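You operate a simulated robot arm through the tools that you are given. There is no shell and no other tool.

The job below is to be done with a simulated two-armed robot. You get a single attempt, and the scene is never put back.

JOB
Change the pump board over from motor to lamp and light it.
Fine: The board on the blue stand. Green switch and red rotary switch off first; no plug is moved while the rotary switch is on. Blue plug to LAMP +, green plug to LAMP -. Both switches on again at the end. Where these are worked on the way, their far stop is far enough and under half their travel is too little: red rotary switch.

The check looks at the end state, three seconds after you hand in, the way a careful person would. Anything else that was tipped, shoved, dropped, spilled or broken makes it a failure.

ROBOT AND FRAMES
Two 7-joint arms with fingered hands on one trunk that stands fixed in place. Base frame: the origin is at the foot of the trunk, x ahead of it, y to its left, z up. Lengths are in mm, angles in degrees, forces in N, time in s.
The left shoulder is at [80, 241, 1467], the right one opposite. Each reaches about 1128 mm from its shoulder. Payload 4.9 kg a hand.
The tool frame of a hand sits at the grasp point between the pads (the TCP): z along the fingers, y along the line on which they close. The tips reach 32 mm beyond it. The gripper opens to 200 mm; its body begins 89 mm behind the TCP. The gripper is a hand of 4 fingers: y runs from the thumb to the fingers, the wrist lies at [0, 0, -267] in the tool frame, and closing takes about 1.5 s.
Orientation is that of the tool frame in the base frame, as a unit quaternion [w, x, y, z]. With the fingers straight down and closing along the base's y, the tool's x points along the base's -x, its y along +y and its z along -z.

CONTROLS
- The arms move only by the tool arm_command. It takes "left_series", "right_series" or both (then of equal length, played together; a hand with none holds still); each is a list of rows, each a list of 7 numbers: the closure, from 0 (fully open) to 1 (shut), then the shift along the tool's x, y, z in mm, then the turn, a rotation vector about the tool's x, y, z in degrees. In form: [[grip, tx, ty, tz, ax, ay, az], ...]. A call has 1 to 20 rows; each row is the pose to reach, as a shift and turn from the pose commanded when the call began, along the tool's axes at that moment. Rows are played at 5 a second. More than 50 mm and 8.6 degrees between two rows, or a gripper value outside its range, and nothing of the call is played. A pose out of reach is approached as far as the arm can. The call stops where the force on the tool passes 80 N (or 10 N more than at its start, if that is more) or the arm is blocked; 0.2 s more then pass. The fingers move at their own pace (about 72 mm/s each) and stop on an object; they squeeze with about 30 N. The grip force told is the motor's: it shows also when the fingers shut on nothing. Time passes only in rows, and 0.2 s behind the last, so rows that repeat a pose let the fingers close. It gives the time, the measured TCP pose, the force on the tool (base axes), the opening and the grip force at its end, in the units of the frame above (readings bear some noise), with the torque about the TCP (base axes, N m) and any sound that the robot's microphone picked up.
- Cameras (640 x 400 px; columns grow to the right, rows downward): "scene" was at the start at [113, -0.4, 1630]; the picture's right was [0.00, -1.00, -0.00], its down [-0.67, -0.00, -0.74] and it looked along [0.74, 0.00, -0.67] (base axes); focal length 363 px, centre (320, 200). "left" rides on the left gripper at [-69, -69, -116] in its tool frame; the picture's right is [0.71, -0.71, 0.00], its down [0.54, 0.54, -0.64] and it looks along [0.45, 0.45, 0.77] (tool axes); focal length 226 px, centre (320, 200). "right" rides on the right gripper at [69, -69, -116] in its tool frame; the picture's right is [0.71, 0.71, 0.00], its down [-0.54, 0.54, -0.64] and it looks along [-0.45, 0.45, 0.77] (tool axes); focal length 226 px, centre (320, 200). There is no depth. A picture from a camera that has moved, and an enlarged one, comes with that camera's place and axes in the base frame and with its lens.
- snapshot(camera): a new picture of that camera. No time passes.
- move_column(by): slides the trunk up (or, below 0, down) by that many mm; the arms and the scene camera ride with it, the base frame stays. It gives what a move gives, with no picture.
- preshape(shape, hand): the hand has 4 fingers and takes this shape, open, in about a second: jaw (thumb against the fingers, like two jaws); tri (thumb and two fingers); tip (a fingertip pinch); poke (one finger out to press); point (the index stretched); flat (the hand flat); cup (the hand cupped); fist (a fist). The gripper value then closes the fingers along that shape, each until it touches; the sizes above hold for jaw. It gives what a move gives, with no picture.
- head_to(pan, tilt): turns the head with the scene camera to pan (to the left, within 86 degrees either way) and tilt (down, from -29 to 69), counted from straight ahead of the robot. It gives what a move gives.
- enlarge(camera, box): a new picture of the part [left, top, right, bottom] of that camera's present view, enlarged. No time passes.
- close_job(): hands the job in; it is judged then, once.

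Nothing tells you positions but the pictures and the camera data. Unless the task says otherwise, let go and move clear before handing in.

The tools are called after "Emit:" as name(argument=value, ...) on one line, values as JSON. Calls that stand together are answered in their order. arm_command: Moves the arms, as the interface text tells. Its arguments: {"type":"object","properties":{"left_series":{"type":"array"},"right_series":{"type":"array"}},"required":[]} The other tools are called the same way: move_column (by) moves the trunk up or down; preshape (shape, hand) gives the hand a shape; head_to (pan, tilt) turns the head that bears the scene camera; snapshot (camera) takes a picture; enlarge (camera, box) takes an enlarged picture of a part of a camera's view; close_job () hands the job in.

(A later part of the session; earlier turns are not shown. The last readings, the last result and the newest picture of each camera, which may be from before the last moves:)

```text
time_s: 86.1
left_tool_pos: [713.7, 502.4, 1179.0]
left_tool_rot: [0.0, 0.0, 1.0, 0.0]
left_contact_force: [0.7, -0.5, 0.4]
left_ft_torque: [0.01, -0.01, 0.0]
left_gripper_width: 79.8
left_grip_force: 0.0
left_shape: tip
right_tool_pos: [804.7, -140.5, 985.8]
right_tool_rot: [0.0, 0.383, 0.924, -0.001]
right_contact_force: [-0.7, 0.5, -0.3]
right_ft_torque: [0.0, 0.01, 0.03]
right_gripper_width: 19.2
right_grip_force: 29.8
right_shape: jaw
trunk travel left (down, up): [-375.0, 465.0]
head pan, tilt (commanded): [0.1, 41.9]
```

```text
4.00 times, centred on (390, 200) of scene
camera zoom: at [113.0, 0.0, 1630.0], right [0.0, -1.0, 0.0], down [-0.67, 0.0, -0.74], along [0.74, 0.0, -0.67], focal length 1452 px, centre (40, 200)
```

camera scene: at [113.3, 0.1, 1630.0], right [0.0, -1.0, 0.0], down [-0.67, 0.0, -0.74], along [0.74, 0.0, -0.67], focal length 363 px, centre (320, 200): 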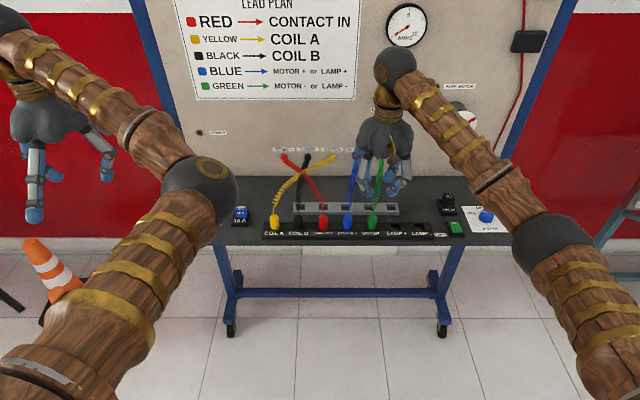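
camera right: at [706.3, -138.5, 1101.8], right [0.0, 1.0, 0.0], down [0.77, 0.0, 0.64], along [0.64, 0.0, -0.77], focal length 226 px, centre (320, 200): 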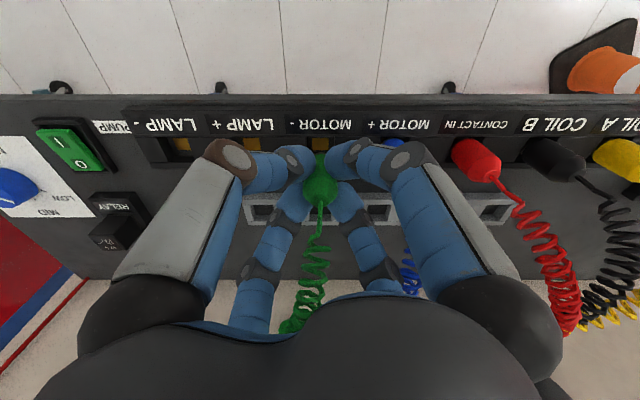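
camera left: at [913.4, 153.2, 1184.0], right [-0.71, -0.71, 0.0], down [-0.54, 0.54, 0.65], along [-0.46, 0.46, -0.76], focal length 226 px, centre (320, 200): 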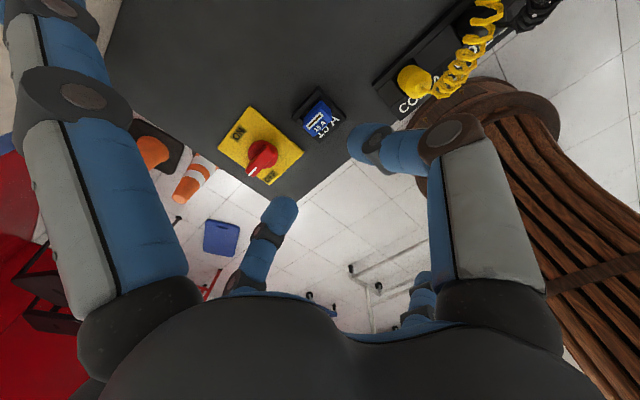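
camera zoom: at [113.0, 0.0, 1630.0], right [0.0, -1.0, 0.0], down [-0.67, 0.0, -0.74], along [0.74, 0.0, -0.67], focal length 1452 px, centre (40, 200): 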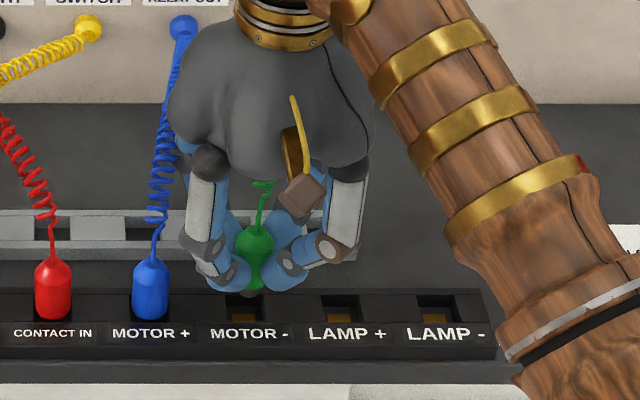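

The green plug is out. I raise a bit more and carry it 132 mm to the right over LAMP-.

Emit:
arm_command(right_series=[[1, 0, 0, -12, 0, 0, 0], [1, -10, -10, -20, 0, 0, 0], [1, -25, -25, -20, 0, 0, 0], [1, -40, -40, -20, 0, 0, 0], [1, -55, -55, -20, 0, 0, 0], [1, -70, -70, -20, 0, 0, 0], [1, -84, -84, -20, 0, 0, 0], [1, -93.3, -93.3, -20, 0, 0, 0], [1, -93.3, -93.3, -20, 0, 0, 0]])

Emit:
snapshot(camera="right")

Emit:
enlarge(camera="right", box=[250, 90, 390, 210])

Emit:
enlarge(camera="scene", box=[360, 150, 480, 250])

```text
time_s: 88.1
left_tool_pos: [714.8, 503.0, 1179.2]
left_tool_rot: [0.001, 0.001, 1.0, 0.001]
left_contact_force: [-0.6, 0.0, 0.7]
left_ft_torque: [-0.02, 0.04, 0.02]
left_gripper_width: 79.6
left_grip_force: 0.0
left_shape: tip
right_tool_pos: [804.6, -271.2, 1005.9]
right_tool_rot: [0.0, 0.383, 0.924, 0.0]
right_contact_force: [-0.1, 0.2, -0.2]
right_ft_torque: [0.01, -0.01, 0.01]
right_gripper_width: 19.2
right_grip_force: 30.2
right_shape: jaw
trunk travel left (down, up): [-375.0, 465.0]
head pan, tilt (commanded): [0.1, 41.9]
```

```text
taken
camera right: at [706.6, -270.1, 1121.3], right [0.0, 1.0, 0.0], down [0.77, 0.0, 0.64], along [0.64, 0.0, -0.77], focal length 226 px, centre (320, 200)
```

right: 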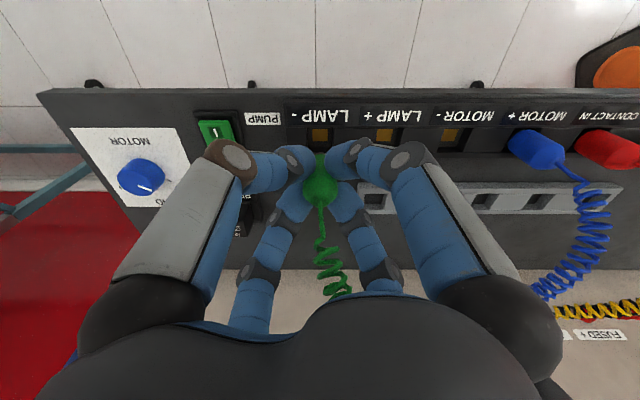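

```text
3.33 times, centred on (320, 150) of right
camera zoom: at [706.6, -270.1, 1121.3], right [0.0, 1.0, 0.0], down [0.77, 0.0, 0.64], along [0.64, 0.0, -0.77], focal length 754 px, centre (320, 367)
```

zoom: 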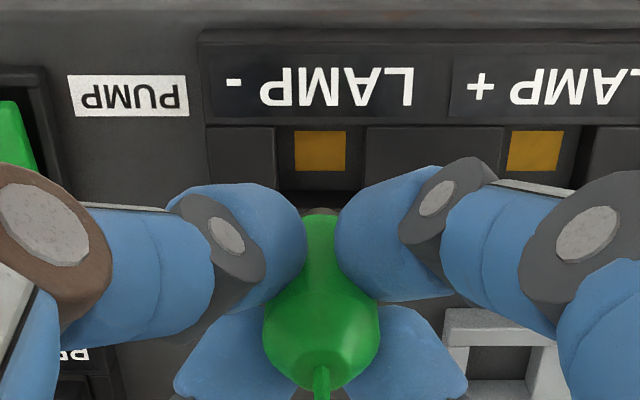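

```text
4.00 times, centred on (420, 200) of scene
camera zoom: at [113.2, 0.2, 1630.0], right [0.0, -1.0, 0.0], down [-0.67, 0.0, -0.74], along [0.74, 0.0, -0.67], focal length 1452 px, centre (-80, 200)
```

zoom: 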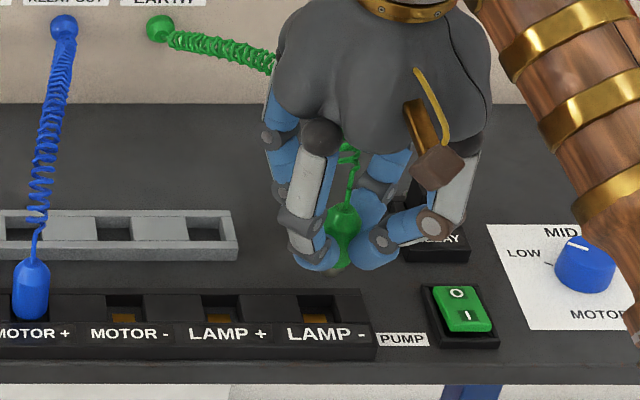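

The plug is centred over LAMP-. I lower it, slowing for the insertion.

Emit:
arm_command(right_series=[[1, 0, 0, 8, 0, 0, 0], [1, 0, 0, 16, 0, 0, 0], [1, 0, 0, 23, 0, 0, 0]])

Emit:
enlarge(camera="right", box=[250, 90, 390, 210])

Emit:
enlarge(camera="scene", box=[380, 180, 460, 250])

```text
time_s: 88.9
left_tool_pos: [713.0, 503.5, 1180.2]
left_tool_rot: [0.001, 0.0, 1.0, 0.0]
left_contact_force: [0.1, -0.8, -0.2]
left_ft_torque: [0.02, 0.02, 0.01]
left_gripper_width: 79.7
left_grip_force: 0.2
left_shape: tip
right_tool_pos: [803.1, -270.4, 983.1]
right_tool_rot: [0.0, 0.383, 0.924, 0.0]
right_contact_force: [0.4, 0.3, -0.8]
right_ft_torque: [0.0, 0.0, -0.02]
right_gripper_width: 19.5
right_grip_force: 29.7
right_shape: jaw
trunk travel left (down, up): [-375.0, 465.0]
head pan, tilt (commanded): [0.1, 41.9]
```

```text
3.33 times, centred on (320, 150) of right
camera zoom: at [707.0, -269.5, 1099.8], right [0.0, 1.0, 0.0], down [0.77, 0.0, 0.64], along [0.64, 0.0, -0.77], focal length 754 px, centre (320, 367)
```

zoom: 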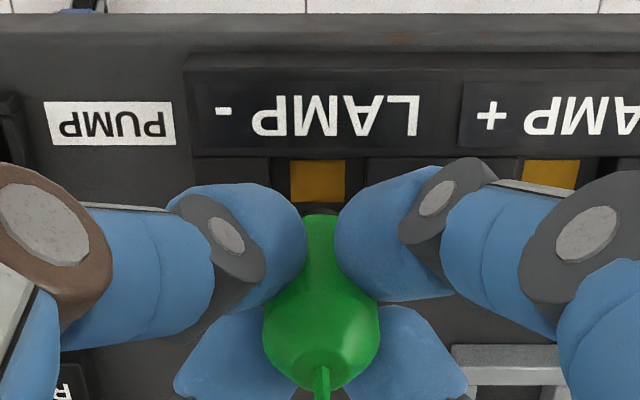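

```text
5.71 times, centred on (420, 215) of scene
camera zoom: at [113.2, -0.2, 1630.0], right [0.0, -1.0, 0.0], down [-0.67, 0.0, -0.74], along [0.74, 0.0, -0.67], focal length 2074 px, centre (-251, 114)
```

zoom: 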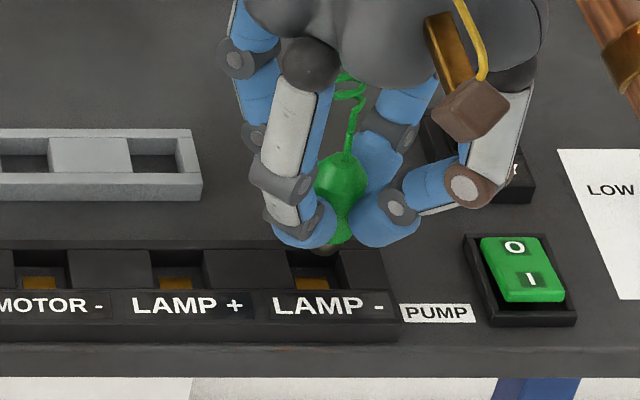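

Still aligned within 1 mm. Continuing down in small steps.

Emit:
arm_command(right_series=[[1, 0, 0, 5, 0, 0, 0], [1, 0, 0, 10, 0, 0, 0], [1, 0, 0, 14, 0, 0, 0]])

Emit:
arm_command(right_series=[[1, 0, 0, 3, 0, 0, 0], [1, 0, 0, 6, 0, 0, 0]])

Emit:
enlarge(camera="scene", box=[380, 180, 460, 250])

```text
time_s: 89.7
left_tool_pos: [714.2, 502.9, 1180.3]
left_tool_rot: [0.0, 0.0, 1.0, 0.0]
left_contact_force: [-0.5, -1.1, 0.1]
left_ft_torque: [0.01, -0.03, -0.01]
left_gripper_width: 79.7
left_grip_force: 0.0
left_shape: tip
right_tool_pos: [805.1, -271.1, 968.7]
right_tool_rot: [0.0, 0.383, 0.924, 0.0]
right_contact_force: [0.1, 1.0, -0.1]
right_ft_torque: [-0.02, -0.03, -0.04]
right_gripper_width: 19.4
right_grip_force: 30.4
right_shape: jaw
trunk travel left (down, up): [-375.0, 465.0]
head pan, tilt (commanded): [0.1, 41.9]
```

```text
time_s: 90.3
left_tool_pos: [714.9, 502.1, 1179.0]
left_tool_rot: [0.0, 0.0, 1.0, 0.0]
left_contact_force: [0.2, 0.2, -0.1]
left_ft_torque: [0.02, -0.01, 0.02]
left_gripper_width: 79.4
left_grip_force: 0.1
left_shape: tip
right_tool_pos: [805.0, -272.0, 963.2]
right_tool_rot: [0.001, 0.382, 0.924, 0.0]
right_contact_force: [0.6, -0.8, -0.2]
right_ft_torque: [-0.03, 0.01, 0.03]
right_gripper_width: 19.3
right_grip_force: 30.4
right_shape: jaw
trunk travel left (down, up): [-375.0, 465.0]
head pan, tilt (commanded): [0.1, 41.9]
```

```text
5.71 times, centred on (420, 215) of scene
camera zoom: at [113.2, 0.0, 1630.0], right [0.0, -1.0, 0.0], down [-0.67, 0.0, -0.74], along [0.74, 0.0, -0.67], focal length 2074 px, centre (-251, 114)
```

zoom: 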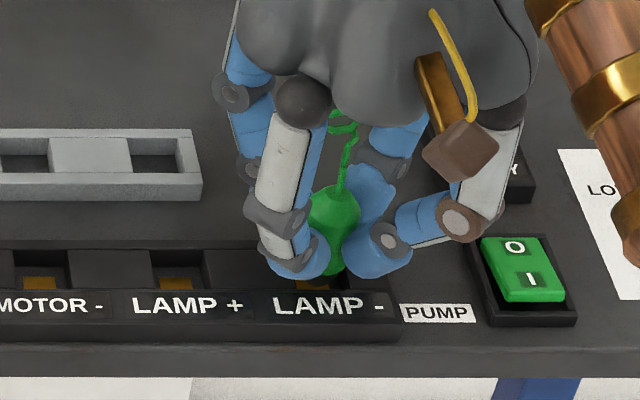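

Emit:
arm_command(right_series=[[1, 0, 0, 3, 0, 0, 0], [1, 0, 0, 6, 0, 0, 0], [1, 0, 0, 8, 0, 0, 0]])

Emit:
enlarge(camera="right", box=[250, 90, 390, 210])

Emit:
enlarge(camera="scene", box=[380, 180, 460, 250])

```text
time_s: 91.1
left_tool_pos: [713.8, 503.8, 1179.6]
left_tool_rot: [0.0, 0.0, 1.0, 0.0]
left_contact_force: [0.5, -0.1, 0.2]
left_ft_torque: [-0.01, 0.0, 0.02]
left_gripper_width: 79.7
left_grip_force: 0.0
left_shape: tip
right_tool_pos: [803.2, -271.2, 955.6]
right_tool_rot: [0.0, 0.383, 0.924, 0.0]
right_contact_force: [-0.6, 0.7, -1.3]
right_ft_torque: [0.01, -0.02, 0.01]
right_gripper_width: 19.2
right_grip_force: 29.7
right_shape: jaw
trunk travel left (down, up): [-375.0, 465.0]
head pan, tilt (commanded): [0.1, 41.9]
```

```text
3.33 times, centred on (320, 150) of right
camera zoom: at [707.4, -270.1, 1071.3], right [0.0, 1.0, 0.0], down [0.77, 0.0, 0.64], along [0.64, 0.0, -0.77], focal length 754 px, centre (320, 367)
```

zoom: 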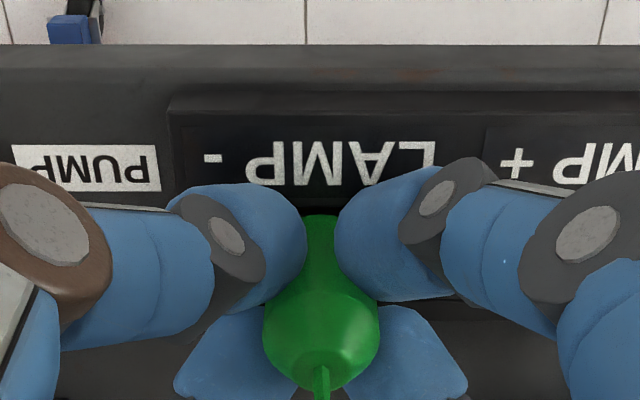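

```text
5.71 times, centred on (420, 215) of scene
camera zoom: at [113.1, 0.0, 1630.0], right [0.0, -1.0, 0.0], down [-0.67, 0.0, -0.74], along [0.74, 0.0, -0.67], focal length 2074 px, centre (-251, 114)
```

zoom: 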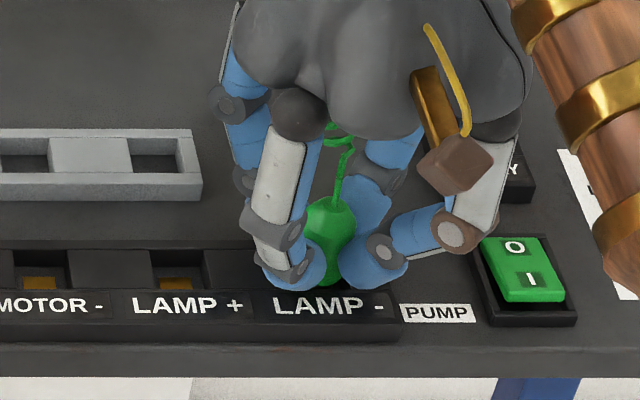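

At original height with no resistance; I press gently until the bottom is felt.

Emit:
arm_command(right_series=[[1, 0, 0, 1.5, 0, 0, 0], [1, 0, 0, 3, 0, 0, 0]])

```text
time_s: 91.7
left_tool_pos: [714.0, 504.0, 1179.4]
left_tool_rot: [0.001, 0.0, 1.0, 0.0]
left_contact_force: [0.7, -0.2, 0.8]
left_ft_torque: [-0.05, -0.01, 0.0]
left_gripper_width: 79.7
left_grip_force: 0.1
left_shape: tip
right_tool_pos: [805.1, -272.1, 954.2]
right_tool_rot: [0.0, 0.383, 0.924, 0.0]
right_contact_force: [0.7, -0.6, 11.9]
right_ft_torque: [0.0, 0.0, 0.0]
right_gripper_width: 19.3
right_grip_force: 28.9
right_shape: jaw
trunk travel left (down, up): [-375.0, 465.0]
head pan, tilt (commanded): [0.1, 41.9]
```

Seated (12 N, no torque). I open and lift straight up.

Emit:
arm_command(right_series=[[0.88, 0, 0, -1, 0, 0, 0], [0.78, 0, 0, -1, 0, 0, 0], [0.75, 0, 0, -1, 0, 0, 0], [0.75, 0, 0, -1, 0, 0, 0], [0.75, 0, 0, -15, 0, 0, 0], [0.75, 0, 0, -40, 0, 0, 0], [0.75, 0, 0, -75, 0, 0, 0], [0.75, 0, 0, -110, 0, 0, 0]])

Emit:
snapshot(camera="right")

Emit:
enlarge(camera="right", box=[250, 70, 390, 190])

Emit:
enlarge(camera="scene", box=[340, 150, 480, 250])

```text
time_s: 93.5
left_tool_pos: [713.7, 503.1, 1179.9]
left_tool_rot: [0.0, -0.001, 1.0, 0.001]
left_contact_force: [0.3, 0.6, 0.1]
left_ft_torque: [0.0, -0.02, -0.03]
left_gripper_width: 79.7
left_grip_force: 0.2
left_shape: tip
right_tool_pos: [802.0, -270.3, 1063.3]
right_tool_rot: [0.0, 0.383, 0.924, 0.0]
right_contact_force: [-0.6, 0.2, 0.2]
right_ft_torque: [0.03, -0.03, -0.01]
right_gripper_width: 49.7
right_grip_force: 0.0
right_shape: jaw
trunk travel left (down, up): [-375.0, 465.0]
head pan, tilt (commanded): [0.1, 41.9]
```

```text
taken
camera right: at [705.3, -269.2, 1179.4], right [0.0, 1.0, 0.0], down [0.77, 0.0, 0.64], along [0.64, 0.0, -0.77], focal length 226 px, centre (320, 200)
```

right: 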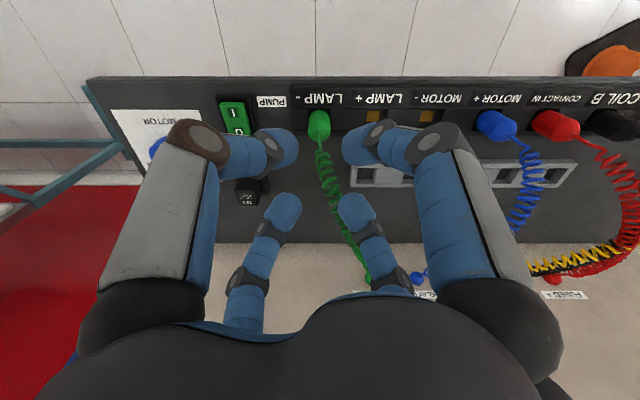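

```text
3.33 times, centred on (320, 130) of right
camera zoom: at [705.3, -269.2, 1179.4], right [0.0, 1.0, 0.0], down [0.77, 0.0, 0.64], along [0.64, 0.0, -0.77], focal length 754 px, centre (320, 433)
```

zoom: 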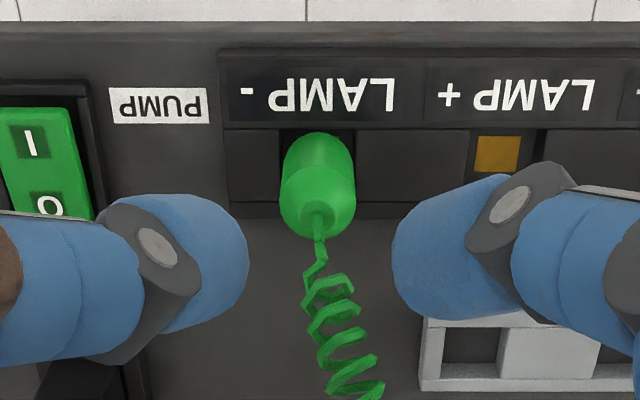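

```text
4.00 times, centred on (410, 200) of scene
camera zoom: at [112.2, 0.2, 1630.0], right [0.0, -1.0, 0.0], down [-0.67, 0.0, -0.74], along [0.74, 0.0, -0.67], focal length 1452 px, centre (-40, 200)
```

zoom: 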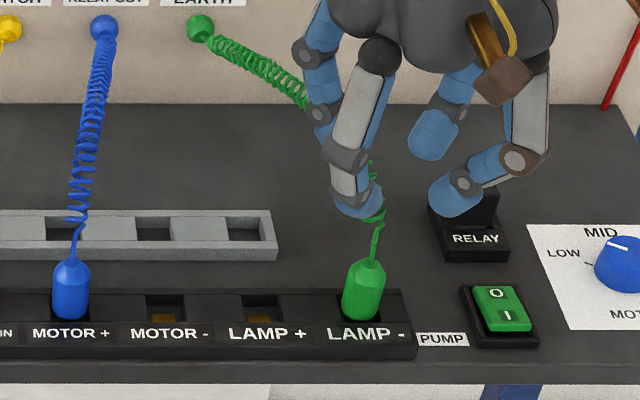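

Green is in LAMP-. Now I move over the blue plug at MOTOR+ (y≈-73).

Emit:
arm_command(right_series=[[0.75, 15, 15, -5, 0, 0, 0], [0.75, 38, 38, -10, 0, 0, 0], [0.75, 62, 62, -15, 0, 0, 0], [0.75, 86, 86, -15, 0, 0, 0], [0.75, 108, 108, -15, 0, 0, 0], [0.75, 126, 126, -10, 0, 0, 0], [0.75, 139, 139, 0, 0, 0, 0], [0.75, 139, 139, 10, 0, 0, 0]])

Emit:
snapshot(camera="right")

Emit:
enlarge(camera="right", box=[280, 80, 360, 150])

Emit:
snapshot(camera="scene")

```text
time_s: 95.3
left_tool_pos: [713.7, 502.9, 1181.1]
left_tool_rot: [-0.001, 0.0, 1.0, 0.0]
left_contact_force: [-0.6, -0.9, -0.8]
left_ft_torque: [0.03, 0.0, -0.02]
left_gripper_width: 79.7
left_grip_force: 0.0
left_shape: tip
right_tool_pos: [803.6, -73.1, 1052.2]
right_tool_rot: [0.0, 0.383, 0.924, 0.0]
right_contact_force: [0.5, 0.1, 0.1]
right_ft_torque: [0.0, 0.01, 0.0]
right_gripper_width: 49.5
right_grip_force: 0.1
right_shape: jaw
trunk travel left (down, up): [-375.0, 465.0]
head pan, tilt (commanded): [0.1, 41.9]
```

```text
taken
camera right: at [706.5, -73.8, 1167.6], right [0.0, 1.0, 0.0], down [0.77, 0.0, 0.64], along [0.64, 0.0, -0.77], focal length 226 px, centre (320, 200)
```

right: 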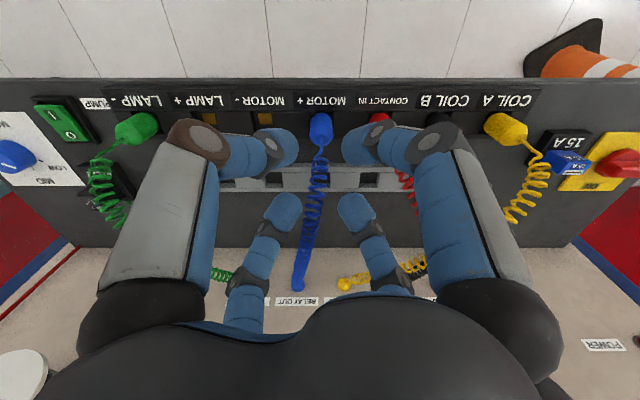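

```text
5.71 times, centred on (320, 115) of right
camera zoom: at [706.5, -73.8, 1167.6], right [0.0, 1.0, 0.0], down [0.77, 0.0, 0.64], along [0.64, 0.0, -0.77], focal length 1292 px, centre (320, 686)
```

zoom: 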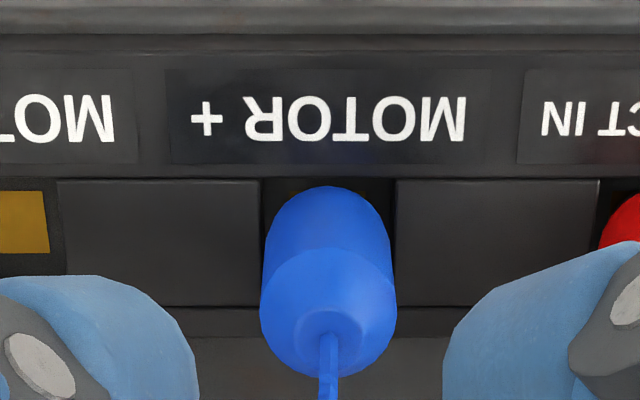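

```text
taken
camera scene: at [113.2, -0.6, 1630.0], right [0.0, -1.0, 0.0], down [-0.67, 0.0, -0.74], along [0.74, 0.0, -0.67], focal length 363 px, centre (320, 200)
```

scene: 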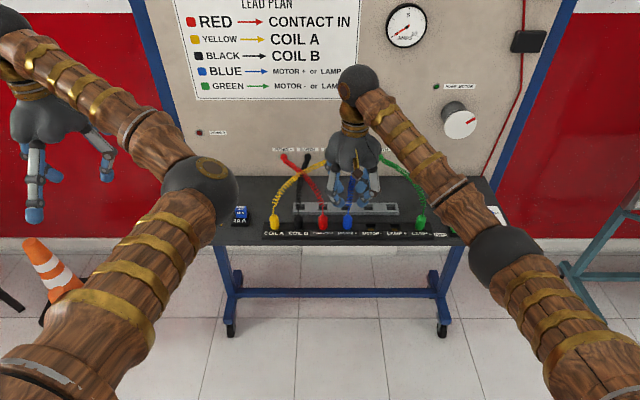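

The blue plug is 1.5 mm to the left of centre; I correct and descend.

Emit:
arm_command(right_series=[[0.75, 0.9, 0.9, 25, 0, 0, 0], [0.75, 0.9, 0.9, 50, 0, 0, 0], [0.75, 0.9, 0.9, 65, 0, 0, 0]])

Emit:
snapshot(camera="right")

Emit:
enlarge(camera="scene", box=[290, 160, 410, 250])

```text
time_s: 96.1
left_tool_pos: [714.3, 502.5, 1178.6]
left_tool_rot: [0.0, 0.001, 1.0, 0.0]
left_contact_force: [0.6, -0.2, 0.2]
left_ft_torque: [0.0, 0.03, -0.01]
left_gripper_width: 79.7
left_grip_force: 0.1
left_shape: tip
right_tool_pos: [803.8, -73.7, 986.6]
right_tool_rot: [0.0, 0.383, 0.924, 0.0]
right_contact_force: [0.3, -0.1, 0.2]
right_ft_torque: [0.0, 0.01, 0.0]
right_gripper_width: 49.5
right_grip_force: 0.0
right_shape: jaw
trunk travel left (down, up): [-375.0, 465.0]
head pan, tilt (commanded): [0.1, 41.9]
```

```text
taken
camera right: at [706.5, -72.7, 1102.7], right [0.0, 1.0, 0.0], down [0.77, 0.0, 0.64], along [0.64, 0.0, -0.77], focal length 226 px, centre (320, 200)
```

right: 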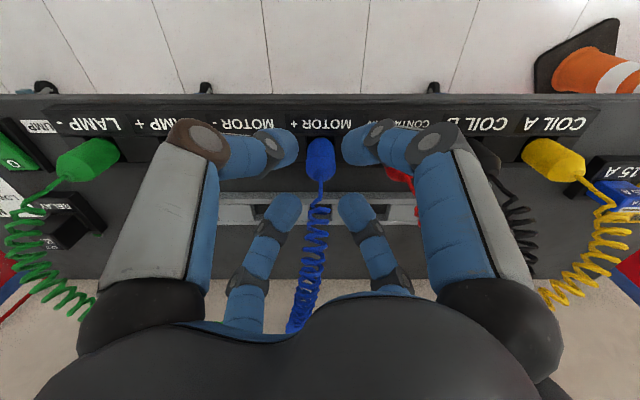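

```text
4.44 times, centred on (350, 205) of scene
camera zoom: at [113.1, 0.0, 1630.1], right [0.0, -1.0, 0.0], down [-0.67, 0.0, -0.74], along [0.74, 0.0, -0.67], focal length 1613 px, centre (187, 178)
```

zoom: 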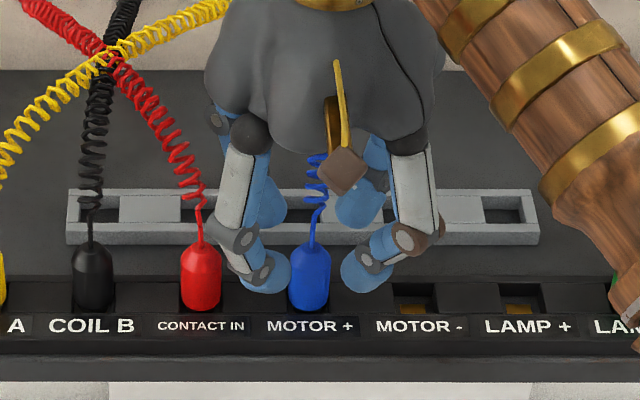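

Emit:
arm_command(right_series=[[0.75, 0, 0, 12, 0, 0, 0], [0.75, 0, 0, 24, 0, 0, 0], [0.75, 0, 0, 31, 0, 0, 0]])

Emit:
snapshot(camera="right")

Emit:
enlarge(camera="scene", box=[290, 160, 410, 250])

```text
time_s: 96.9
left_tool_pos: [713.4, 503.1, 1179.8]
left_tool_rot: [0.0, 0.0, 1.0, 0.0]
left_contact_force: [0.1, -0.3, -0.8]
left_ft_torque: [0.02, 0.01, -0.05]
left_gripper_width: 79.9
left_grip_force: 0.0
left_shape: tip
right_tool_pos: [803.6, -73.2, 954.6]
right_tool_rot: [0.0, 0.383, 0.924, 0.0]
right_contact_force: [0.7, 0.8, -0.1]
right_ft_torque: [0.0, -0.01, 0.01]
right_gripper_width: 49.5
right_grip_force: 0.1
right_shape: jaw
trunk travel left (down, up): [-375.0, 465.0]
head pan, tilt (commanded): [0.1, 41.9]
```

```text
taken
camera right: at [706.1, -72.3, 1071.7], right [0.0, 1.0, 0.0], down [0.77, 0.0, 0.64], along [0.64, 0.0, -0.77], focal length 226 px, centre (320, 200)
```

right: 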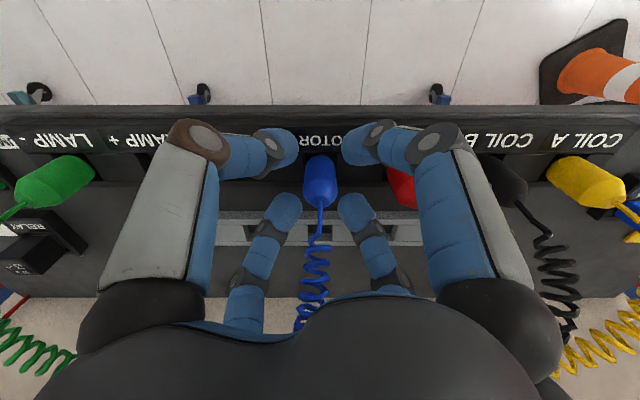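

```text
4.44 times, centred on (350, 205) of scene
camera zoom: at [113.1, 0.0, 1630.0], right [0.0, -1.0, 0.0], down [-0.67, 0.0, -0.74], along [0.74, 0.0, -0.67], focal length 1613 px, centre (187, 178)
```

zoom: 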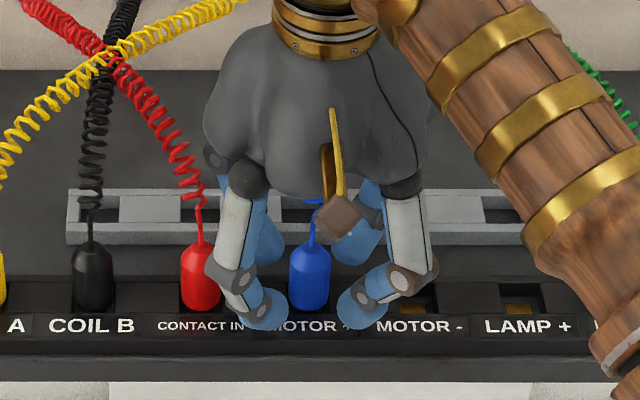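

Clear of the red plug. I close on the blue plug and lift.

Emit:
arm_command(right_series=[[0.85, 0, 0, 0, 0, 0, 0], [1, 0, 0, 0, 0, 0, 0], [1, 0, 0, 0, 0, 0, 0], [1, 0, 0, 0, 0, 0, 0], [1, 0, 0, 0, 0, 0, 0], [1, 0, 0, -4, 0, 0, 0], [1, 0, 0, -10, 0, 0, 0], [1, 0, 0, -18, 0, 0, 0], [1, 0, 0, -28, 0, 0, 0], [1, 0, 0, -40, 0, 0, 0], [1, 0, 0, -51, 0, 0, 0]])

Emit:
snapshot(camera="right")

Emit:
enlarge(camera="scene", box=[290, 160, 410, 250])

```text
time_s: 99.3
left_tool_pos: [713.6, 502.0, 1179.8]
left_tool_rot: [0.001, 0.0, 1.0, 0.0]
left_contact_force: [-0.8, 0.5, 0.2]
left_ft_torque: [0.0, 0.0, 0.0]
left_gripper_width: 79.7
left_grip_force: 0.1
left_shape: tip
right_tool_pos: [804.4, -73.9, 1007.8]
right_tool_rot: [-0.001, 0.382, 0.924, -0.001]
right_contact_force: [0.7, 0.4, 0.1]
right_ft_torque: [0.02, -0.01, 0.03]
right_gripper_width: 19.4
right_grip_force: 30.5
right_shape: jaw
trunk travel left (down, up): [-375.0, 465.0]
head pan, tilt (commanded): [0.1, 41.9]
```

```text
taken
camera right: at [706.9, -73.1, 1123.7], right [0.0, 1.0, 0.0], down [0.77, 0.0, 0.64], along [0.64, 0.0, -0.77], focal length 226 px, centre (320, 200)
```

right: 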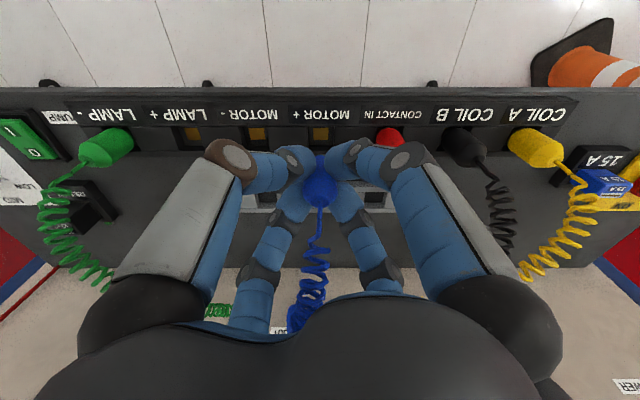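

```text
4.44 times, centred on (350, 205) of scene
camera zoom: at [113.1, -0.5, 1630.0], right [0.0, -1.0, 0.0], down [-0.67, 0.0, -0.74], along [0.74, 0.0, -0.67], focal length 1613 px, centre (187, 178)
```

zoom: 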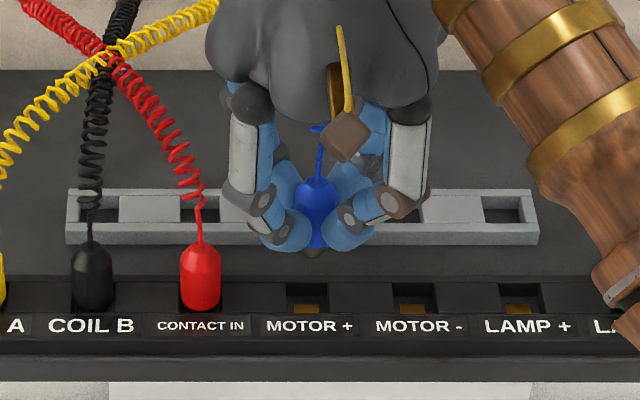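

Blue is out. I raise it a bit more and carry it 132 mm right to above LAMP+.

Emit:
arm_command(right_series=[[1, 0, 0, -15, 0, 0, 0], [1, -10, -10, -25, 0, 0, 0], [1, -25, -25, -25, 0, 0, 0], [1, -40, -40, -25, 0, 0, 0], [1, -55, -55, -25, 0, 0, 0], [1, -70, -70, -25, 0, 0, 0], [1, -84, -84, -25, 0, 0, 0], [1, -93.3, -93.3, -25, 0, 0, 0], [1, -93.3, -93.3, -25, 0, 0, 0]])

Emit:
snapshot(camera="right")

Emit:
enlarge(camera="right", box=[250, 80, 390, 200])

Emit:
enlarge(camera="scene", box=[340, 140, 480, 250])

```text
time_s: 101.3
left_tool_pos: [713.7, 503.5, 1180.1]
left_tool_rot: [0.0, 0.0, 1.0, 0.0]
left_contact_force: [0.1, -0.3, -0.7]
left_ft_torque: [-0.02, 0.01, 0.02]
left_gripper_width: 79.9
left_grip_force: 0.0
left_shape: tip
right_tool_pos: [805.8, -205.0, 1030.5]
right_tool_rot: [0.001, 0.382, 0.924, -0.001]
right_contact_force: [0.0, -0.4, -0.8]
right_ft_torque: [0.0, -0.02, 0.01]
right_gripper_width: 19.7
right_grip_force: 30.1
right_shape: jaw
trunk travel left (down, up): [-375.0, 465.0]
head pan, tilt (commanded): [0.1, 41.9]
```

```text
taken
camera right: at [708.2, -203.3, 1148.6], right [0.0, 1.0, 0.0], down [0.77, 0.0, 0.64], along [0.64, 0.0, -0.77], focal length 226 px, centre (320, 200)
```

right: 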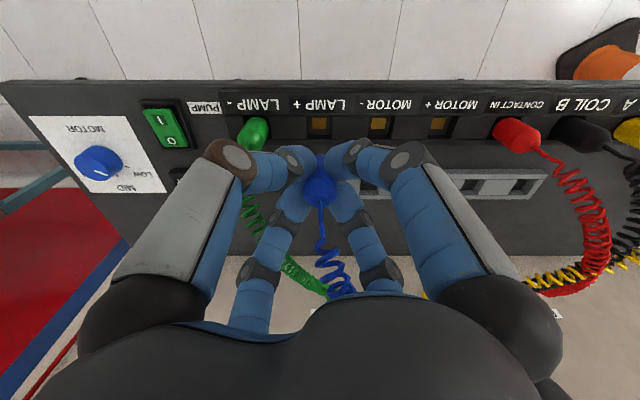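

```text
3.33 times, centred on (320, 140) of right
camera zoom: at [708.2, -203.3, 1148.6], right [0.0, 1.0, 0.0], down [0.77, 0.0, 0.64], along [0.64, 0.0, -0.77], focal length 754 px, centre (320, 400)
```

zoom: 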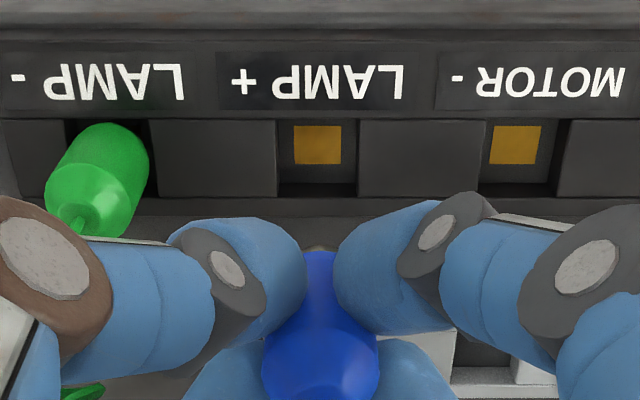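

```text
3.64 times, centred on (410, 195) of scene
camera zoom: at [113.2, 0.3, 1630.0], right [0.0, -1.0, 0.0], down [-0.67, 0.0, -0.74], along [0.74, 0.0, -0.67], focal length 1320 px, centre (-7, 218)
```

zoom: 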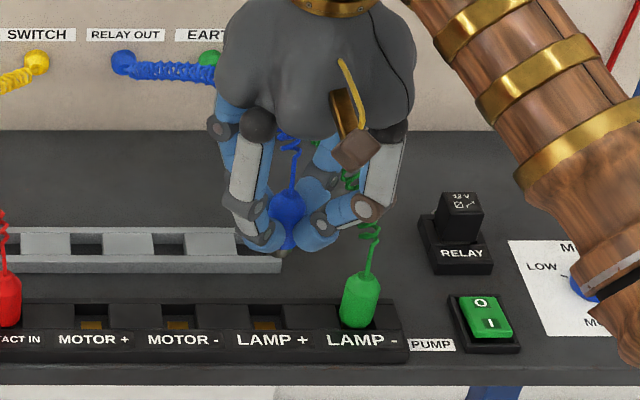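

Aligned within 1 mm above LAMP+. I lower in stages, watching for any contact with the green cable.

Emit:
arm_command(right_series=[[1, -0.4, -0.4, 10, 0, 0, 0], [1, -0.4, -0.4, 20, 0, 0, 0], [1, -0.4, -0.4, 30, 0, 0, 0], [1, -0.4, -0.4, 40, 0, 0, 0]])

Emit:
snapshot(camera="right")

Emit:
enlarge(camera="scene", box=[350, 160, 460, 250])

```text
time_s: 102.3
left_tool_pos: [714.1, 502.3, 1179.2]
left_tool_rot: [0.0, 0.0, 1.0, 0.0]
left_contact_force: [-0.4, -0.5, -0.2]
left_ft_torque: [0.0, -0.01, 0.02]
left_gripper_width: 79.8
left_grip_force: 0.1
left_shape: tip
right_tool_pos: [805.0, -203.9, 991.9]
right_tool_rot: [0.0, 0.383, 0.924, 0.0]
right_contact_force: [0.0, 0.2, 0.0]
right_ft_torque: [0.01, 0.0, 0.0]
right_gripper_width: 19.4
right_grip_force: 29.8
right_shape: jaw
trunk travel left (down, up): [-375.0, 465.0]
head pan, tilt (commanded): [0.1, 41.9]
```

```text
taken
camera right: at [707.4, -203.7, 1108.7], right [0.0, 1.0, 0.0], down [0.77, 0.0, 0.64], along [0.64, 0.0, -0.77], focal length 226 px, centre (320, 200)
```

right: 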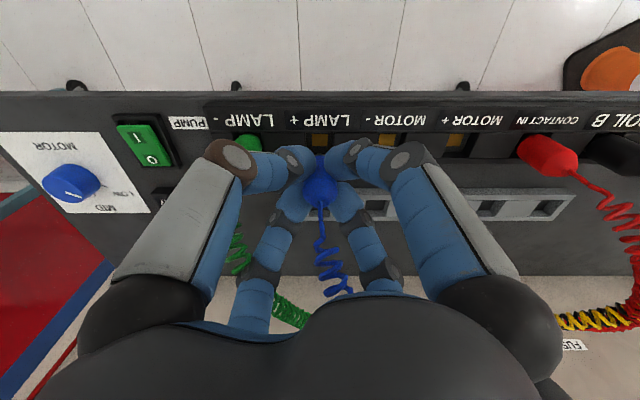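

```text
4.44 times, centred on (405, 205) of scene
camera zoom: at [113.4, -0.2, 1630.0], right [0.0, -1.0, 0.0], down [-0.67, 0.0, -0.74], along [0.74, 0.0, -0.67], focal length 1613 px, centre (-58, 178)
```

zoom: 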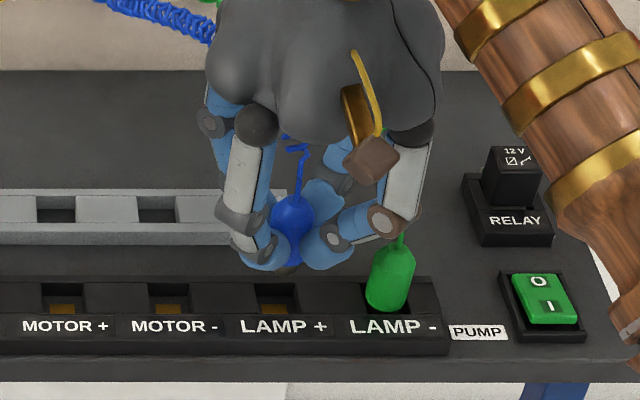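

Emit:
arm_command(right_series=[[1, 0, 0, 8, 0, 0, 0], [1, 0, 0, 16, 0, 0, 0], [1, 0, 0, 24, 0, 0, 0]])

Emit:
enlarge(camera="right", box=[250, 80, 390, 200])

Emit:
enlarge(camera="scene", box=[350, 160, 460, 250])

```text
time_s: 103.1
left_tool_pos: [714.3, 503.1, 1179.1]
left_tool_rot: [0.0, 0.0, 1.0, 0.0]
left_contact_force: [-0.6, 0.6, 0.5]
left_ft_torque: [0.02, -0.03, -0.02]
left_gripper_width: 79.8
left_grip_force: 0.0
left_shape: tip
right_tool_pos: [804.0, -206.3, 968.2]
right_tool_rot: [0.001, 0.382, 0.924, 0.0]
right_contact_force: [0.8, -0.4, 0.1]
right_ft_torque: [0.01, -0.01, 0.0]
right_gripper_width: 19.4
right_grip_force: 29.9
right_shape: jaw
trunk travel left (down, up): [-375.0, 465.0]
head pan, tilt (commanded): [0.1, 41.9]
```

```text
3.33 times, centred on (320, 140) of right
camera zoom: at [707.0, -204.8, 1084.4], right [0.0, 1.0, 0.0], down [0.77, 0.0, 0.64], along [0.64, 0.0, -0.77], focal length 754 px, centre (320, 400)
```

zoom: 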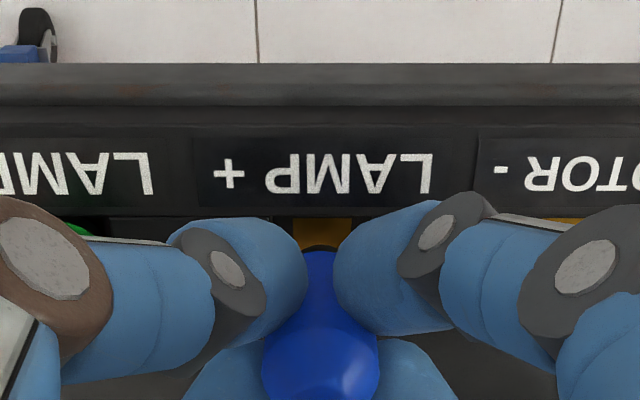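

```text
4.44 times, centred on (405, 205) of scene
camera zoom: at [113.2, 0.0, 1630.0], right [0.0, -1.0, 0.0], down [-0.67, 0.0, -0.74], along [0.74, 0.0, -0.67], focal length 1613 px, centre (-58, 178)
```

zoom: 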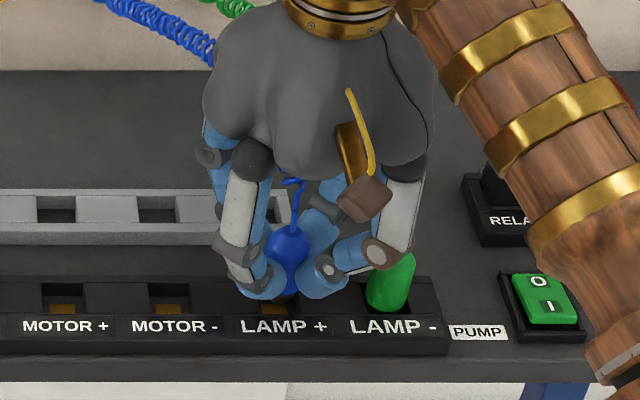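

No contact so far and well centred. I lower the final stretch.

Emit:
arm_command(right_series=[[1, 0, 0, 4, 0, 0, 0], [1, 0, 0, 8, 0, 0, 0], [1, 0, 0, 12, 0, 0, 0]])

Emit:
arm_command(right_series=[[1, 0, 0, 1.5, 0, 0, 0], [1, 0, 0, 3, 0, 0, 0]])

Emit:
enlarge(camera="scene", box=[350, 160, 460, 250])

```text
time_s: 103.9
left_tool_pos: [713.5, 502.0, 1178.3]
left_tool_rot: [0.0, 0.0, 1.0, 0.0]
left_contact_force: [-0.5, -0.1, 0.4]
left_ft_torque: [-0.02, 0.0, 0.01]
left_gripper_width: 79.7
left_grip_force: 0.1
left_shape: tip
right_tool_pos: [803.8, -204.5, 956.0]
right_tool_rot: [0.0, 0.383, 0.924, 0.0]
right_contact_force: [-1.2, -0.5, -0.3]
right_ft_torque: [0.0, 0.02, 0.02]
right_gripper_width: 19.4
right_grip_force: 30.0
right_shape: jaw
trunk travel left (down, up): [-375.0, 465.0]
head pan, tilt (commanded): [0.1, 41.9]
```

```text
time_s: 104.5
left_tool_pos: [714.0, 501.8, 1180.0]
left_tool_rot: [0.0, -0.001, 1.0, 0.0]
left_contact_force: [-0.7, -0.2, 0.2]
left_ft_torque: [-0.03, 0.01, -0.02]
left_gripper_width: 79.6
left_grip_force: 0.0
left_shape: tip
right_tool_pos: [804.4, -203.7, 953.3]
right_tool_rot: [0.001, 0.383, 0.924, 0.0]
right_contact_force: [0.7, 0.1, 3.4]
right_ft_torque: [-0.01, -0.02, 0.02]
right_gripper_width: 19.5
right_grip_force: 29.8
right_shape: jaw
trunk travel left (down, up): [-375.0, 465.0]
head pan, tilt (commanded): [0.1, 41.9]
```

```text
4.44 times, centred on (405, 205) of scene
camera zoom: at [112.3, 0.1, 1630.2], right [0.0, -1.0, 0.0], down [-0.67, 0.0, -0.74], along [0.74, 0.0, -0.67], focal length 1613 px, centre (-58, 178)
```

zoom: 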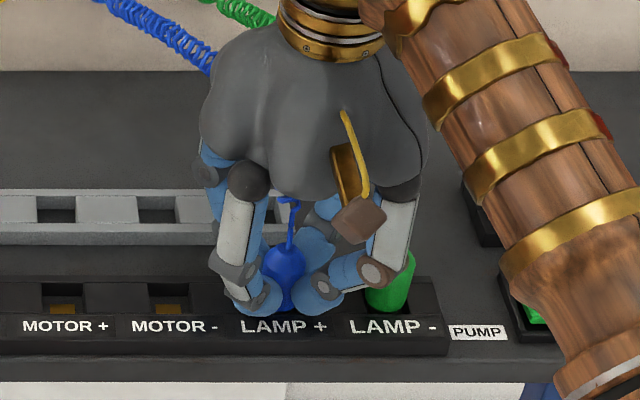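

Bottom felt; one more mm to confirm, then I release and lift.

Emit:
arm_command(right_series=[[1, 0, 0, 1.2, 0, 0, 0]])

Emit:
arm_command(right_series=[[0.88, 0, 0, -1, 0, 0, 0], [0.78, 0, 0, -1, 0, 0, 0], [0.77, 0, 0, -1, 0, 0, 0], [0.77, 0, 0, -1, 0, 0, 0], [0.77, 0, 0, -15, 0, 0, 0], [0.77, 0, 0, -40, 0, 0, 0], [0.77, 0, 0, -75, 0, 0, 0], [0.77, 0, 0, -115, 0, 0, 0], [0.77, 0, 0, -150, 0, 0, 0]])

Emit:
snapshot(camera="right")

Emit:
enlarge(camera="scene", box=[320, 140, 480, 250])

```text
time_s: 104.9
left_tool_pos: [712.7, 502.9, 1180.6]
left_tool_rot: [0.0, 0.0, 1.0, 0.0]
left_contact_force: [-0.3, -0.4, 0.2]
left_ft_torque: [0.03, -0.02, 0.02]
left_gripper_width: 79.8
left_grip_force: 0.0
left_shape: tip
right_tool_pos: [803.2, -204.9, 953.8]
right_tool_rot: [0.001, 0.383, 0.924, 0.001]
right_contact_force: [3.3, 0.3, 12.6]
right_ft_torque: [-0.01, -0.11, 0.03]
right_gripper_width: 19.5
right_grip_force: 29.9
right_shape: jaw
trunk travel left (down, up): [-375.0, 465.0]
head pan, tilt (commanded): [0.1, 41.9]
```

```text
time_s: 106.9
left_tool_pos: [713.2, 502.9, 1180.4]
left_tool_rot: [0.0, 0.0, 1.0, 0.0]
left_contact_force: [0.1, -0.1, -0.5]
left_ft_torque: [0.01, 0.01, -0.01]
left_gripper_width: 79.6
left_grip_force: 0.0
left_shape: tip
right_tool_pos: [803.3, -206.4, 1102.3]
right_tool_rot: [-0.001, 0.383, 0.924, 0.001]
right_contact_force: [-0.7, 0.9, 0.0]
right_ft_torque: [0.01, -0.04, -0.02]
right_gripper_width: 45.8
right_grip_force: 0.0
right_shape: jaw
trunk travel left (down, up): [-375.0, 465.0]
head pan, tilt (commanded): [0.1, 41.9]
```

```text
taken
camera right: at [706.5, -205.0, 1218.2], right [0.0, 1.0, 0.0], down [0.77, 0.0, 0.64], along [0.64, 0.0, -0.77], focal length 226 px, centre (320, 200)
```

right: 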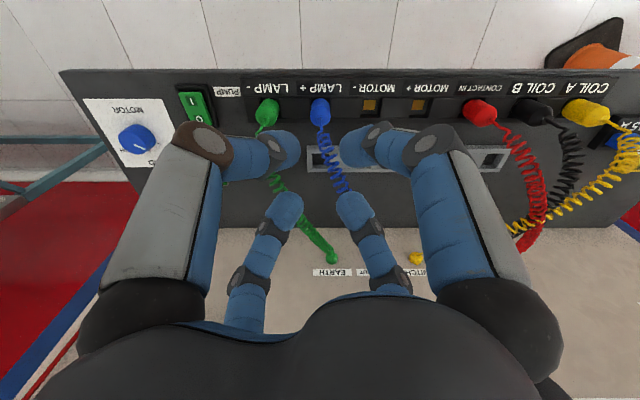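

```text
3.64 times, centred on (400, 195) of scene
camera zoom: at [112.2, 0.0, 1630.0], right [0.0, -1.0, 0.0], down [-0.67, 0.0, -0.74], along [0.74, 0.0, -0.67], focal length 1320 px, centre (29, 218)
```

zoom: 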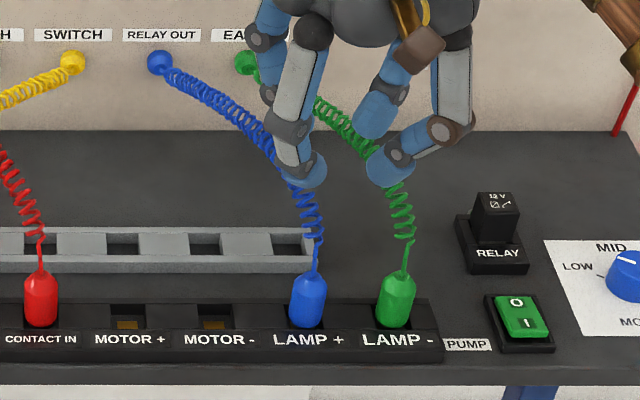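

Both plugs are seated in LAMP+ and LAMP-. I retract the right hand, and bring the left hand in poke shape next to the knob handle to push it back from OFF to ON.

Emit:
arm_command(right_series=[[0.77, -15, -15, -10, 0, 0, 0], [0.77, -25, -40, -20, 0, 0, 0], [0.77, -30, -70, -25, 0, 0, 0], [0.77, -35, -100, -25, 0, 0, 0], [0.77, -40, -135, -25, 0, 0, 0]])

Emit:
preshape(shape="poke", hand="left")

Emit:
arm_command(left_series=[[0, -15, -25, 15, 0, 0, 0], [0, -32, -50, 35, 0, 0, 0], [0, -50, -75, 60, 0, 0, 0], [0, -68, -100, 85, 0, 0, 0], [0, -86, -125, 110, 0, 0, 0], [0, -104, -150, 135, 0, 0, 0], [0, -122, -173, 155, 0, 0, 0]])

Emit:
snapshot(camera="left")

Emit:
snapshot(camera="scene")

```text
time_s: 108.1
left_tool_pos: [713.3, 501.6, 1181.9]
left_tool_rot: [-0.001, -0.001, 1.0, 0.001]
left_contact_force: [0.2, 0.4, 0.6]
left_ft_torque: [0.01, -0.04, 0.02]
left_gripper_width: 79.6
left_grip_force: 0.0
left_shape: tip
right_tool_pos: [736.0, -329.8, 1124.4]
right_tool_rot: [0.0, 0.381, 0.924, 0.002]
right_contact_force: [-0.7, -0.2, -0.1]
right_ft_torque: [0.03, -0.04, -0.02]
right_gripper_width: 45.8
right_grip_force: 0.0
right_shape: jaw
trunk travel left (down, up): [-375.0, 465.0]
head pan, tilt (commanded): [0.1, 41.9]
```

```text
time_s: 109.0
left_tool_pos: [714.7, 503.0, 1179.5]
left_tool_rot: [-0.001, 0.001, 1.0, 0.0]
left_contact_force: [0.1, 0.3, 0.0]
left_ft_torque: [0.0, 0.0, 0.01]
left_gripper_width: 0.0
left_grip_force: 0.1
left_shape: poke
right_tool_pos: [737.5, -329.0, 1123.7]
right_tool_rot: [0.0, 0.382, 0.924, 0.0]
right_contact_force: [1.0, 0.3, 0.1]
right_ft_torque: [-0.04, 0.01, 0.02]
right_gripper_width: 45.7
right_grip_force: 0.1
right_shape: jaw
trunk travel left (down, up): [-375.0, 465.0]
head pan, tilt (commanded): [0.1, 41.9]
```

```text
time_s: 110.6
left_tool_pos: [836.4, 328.9, 1023.1]
left_tool_rot: [0.0, -0.001, 1.0, 0.0]
left_contact_force: [0.3, -0.3, 0.2]
left_ft_torque: [0.0, 0.0, 0.01]
left_gripper_width: 0.0
left_grip_force: 0.2
left_shape: poke
right_tool_pos: [737.2, -329.9, 1122.6]
right_tool_rot: [0.0, 0.383, 0.924, 0.0]
right_contact_force: [-0.2, 0.6, 0.1]
right_ft_torque: [0.01, 0.02, 0.0]
right_gripper_width: 45.8
right_grip_force: 0.0
right_shape: jaw
trunk travel left (down, up): [-375.0, 465.0]
head pan, tilt (commanded): [0.1, 41.9]
```

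```text
taken
camera left: at [906.8, 260.8, 1137.7], right [-0.71, -0.71, 0.0], down [-0.54, 0.54, 0.64], along [-0.46, 0.45, -0.77], focal length 226 px, centre (320, 200)
```

left: 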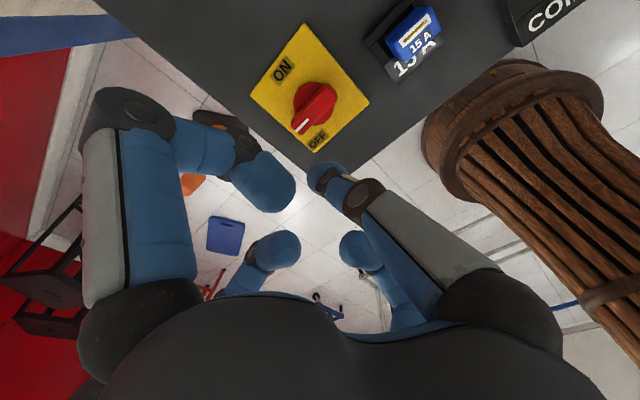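

```text
taken
camera scene: at [114.1, -0.7, 1629.9], right [0.0, -1.0, 0.0], down [-0.67, 0.0, -0.74], along [0.74, 0.0, -0.67], focal length 363 px, centre (320, 200)
```

scene: 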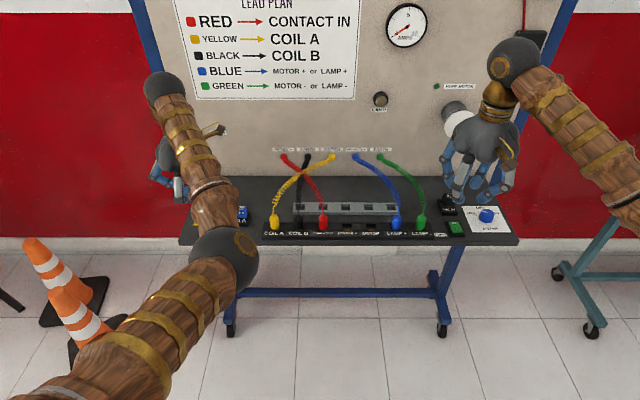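

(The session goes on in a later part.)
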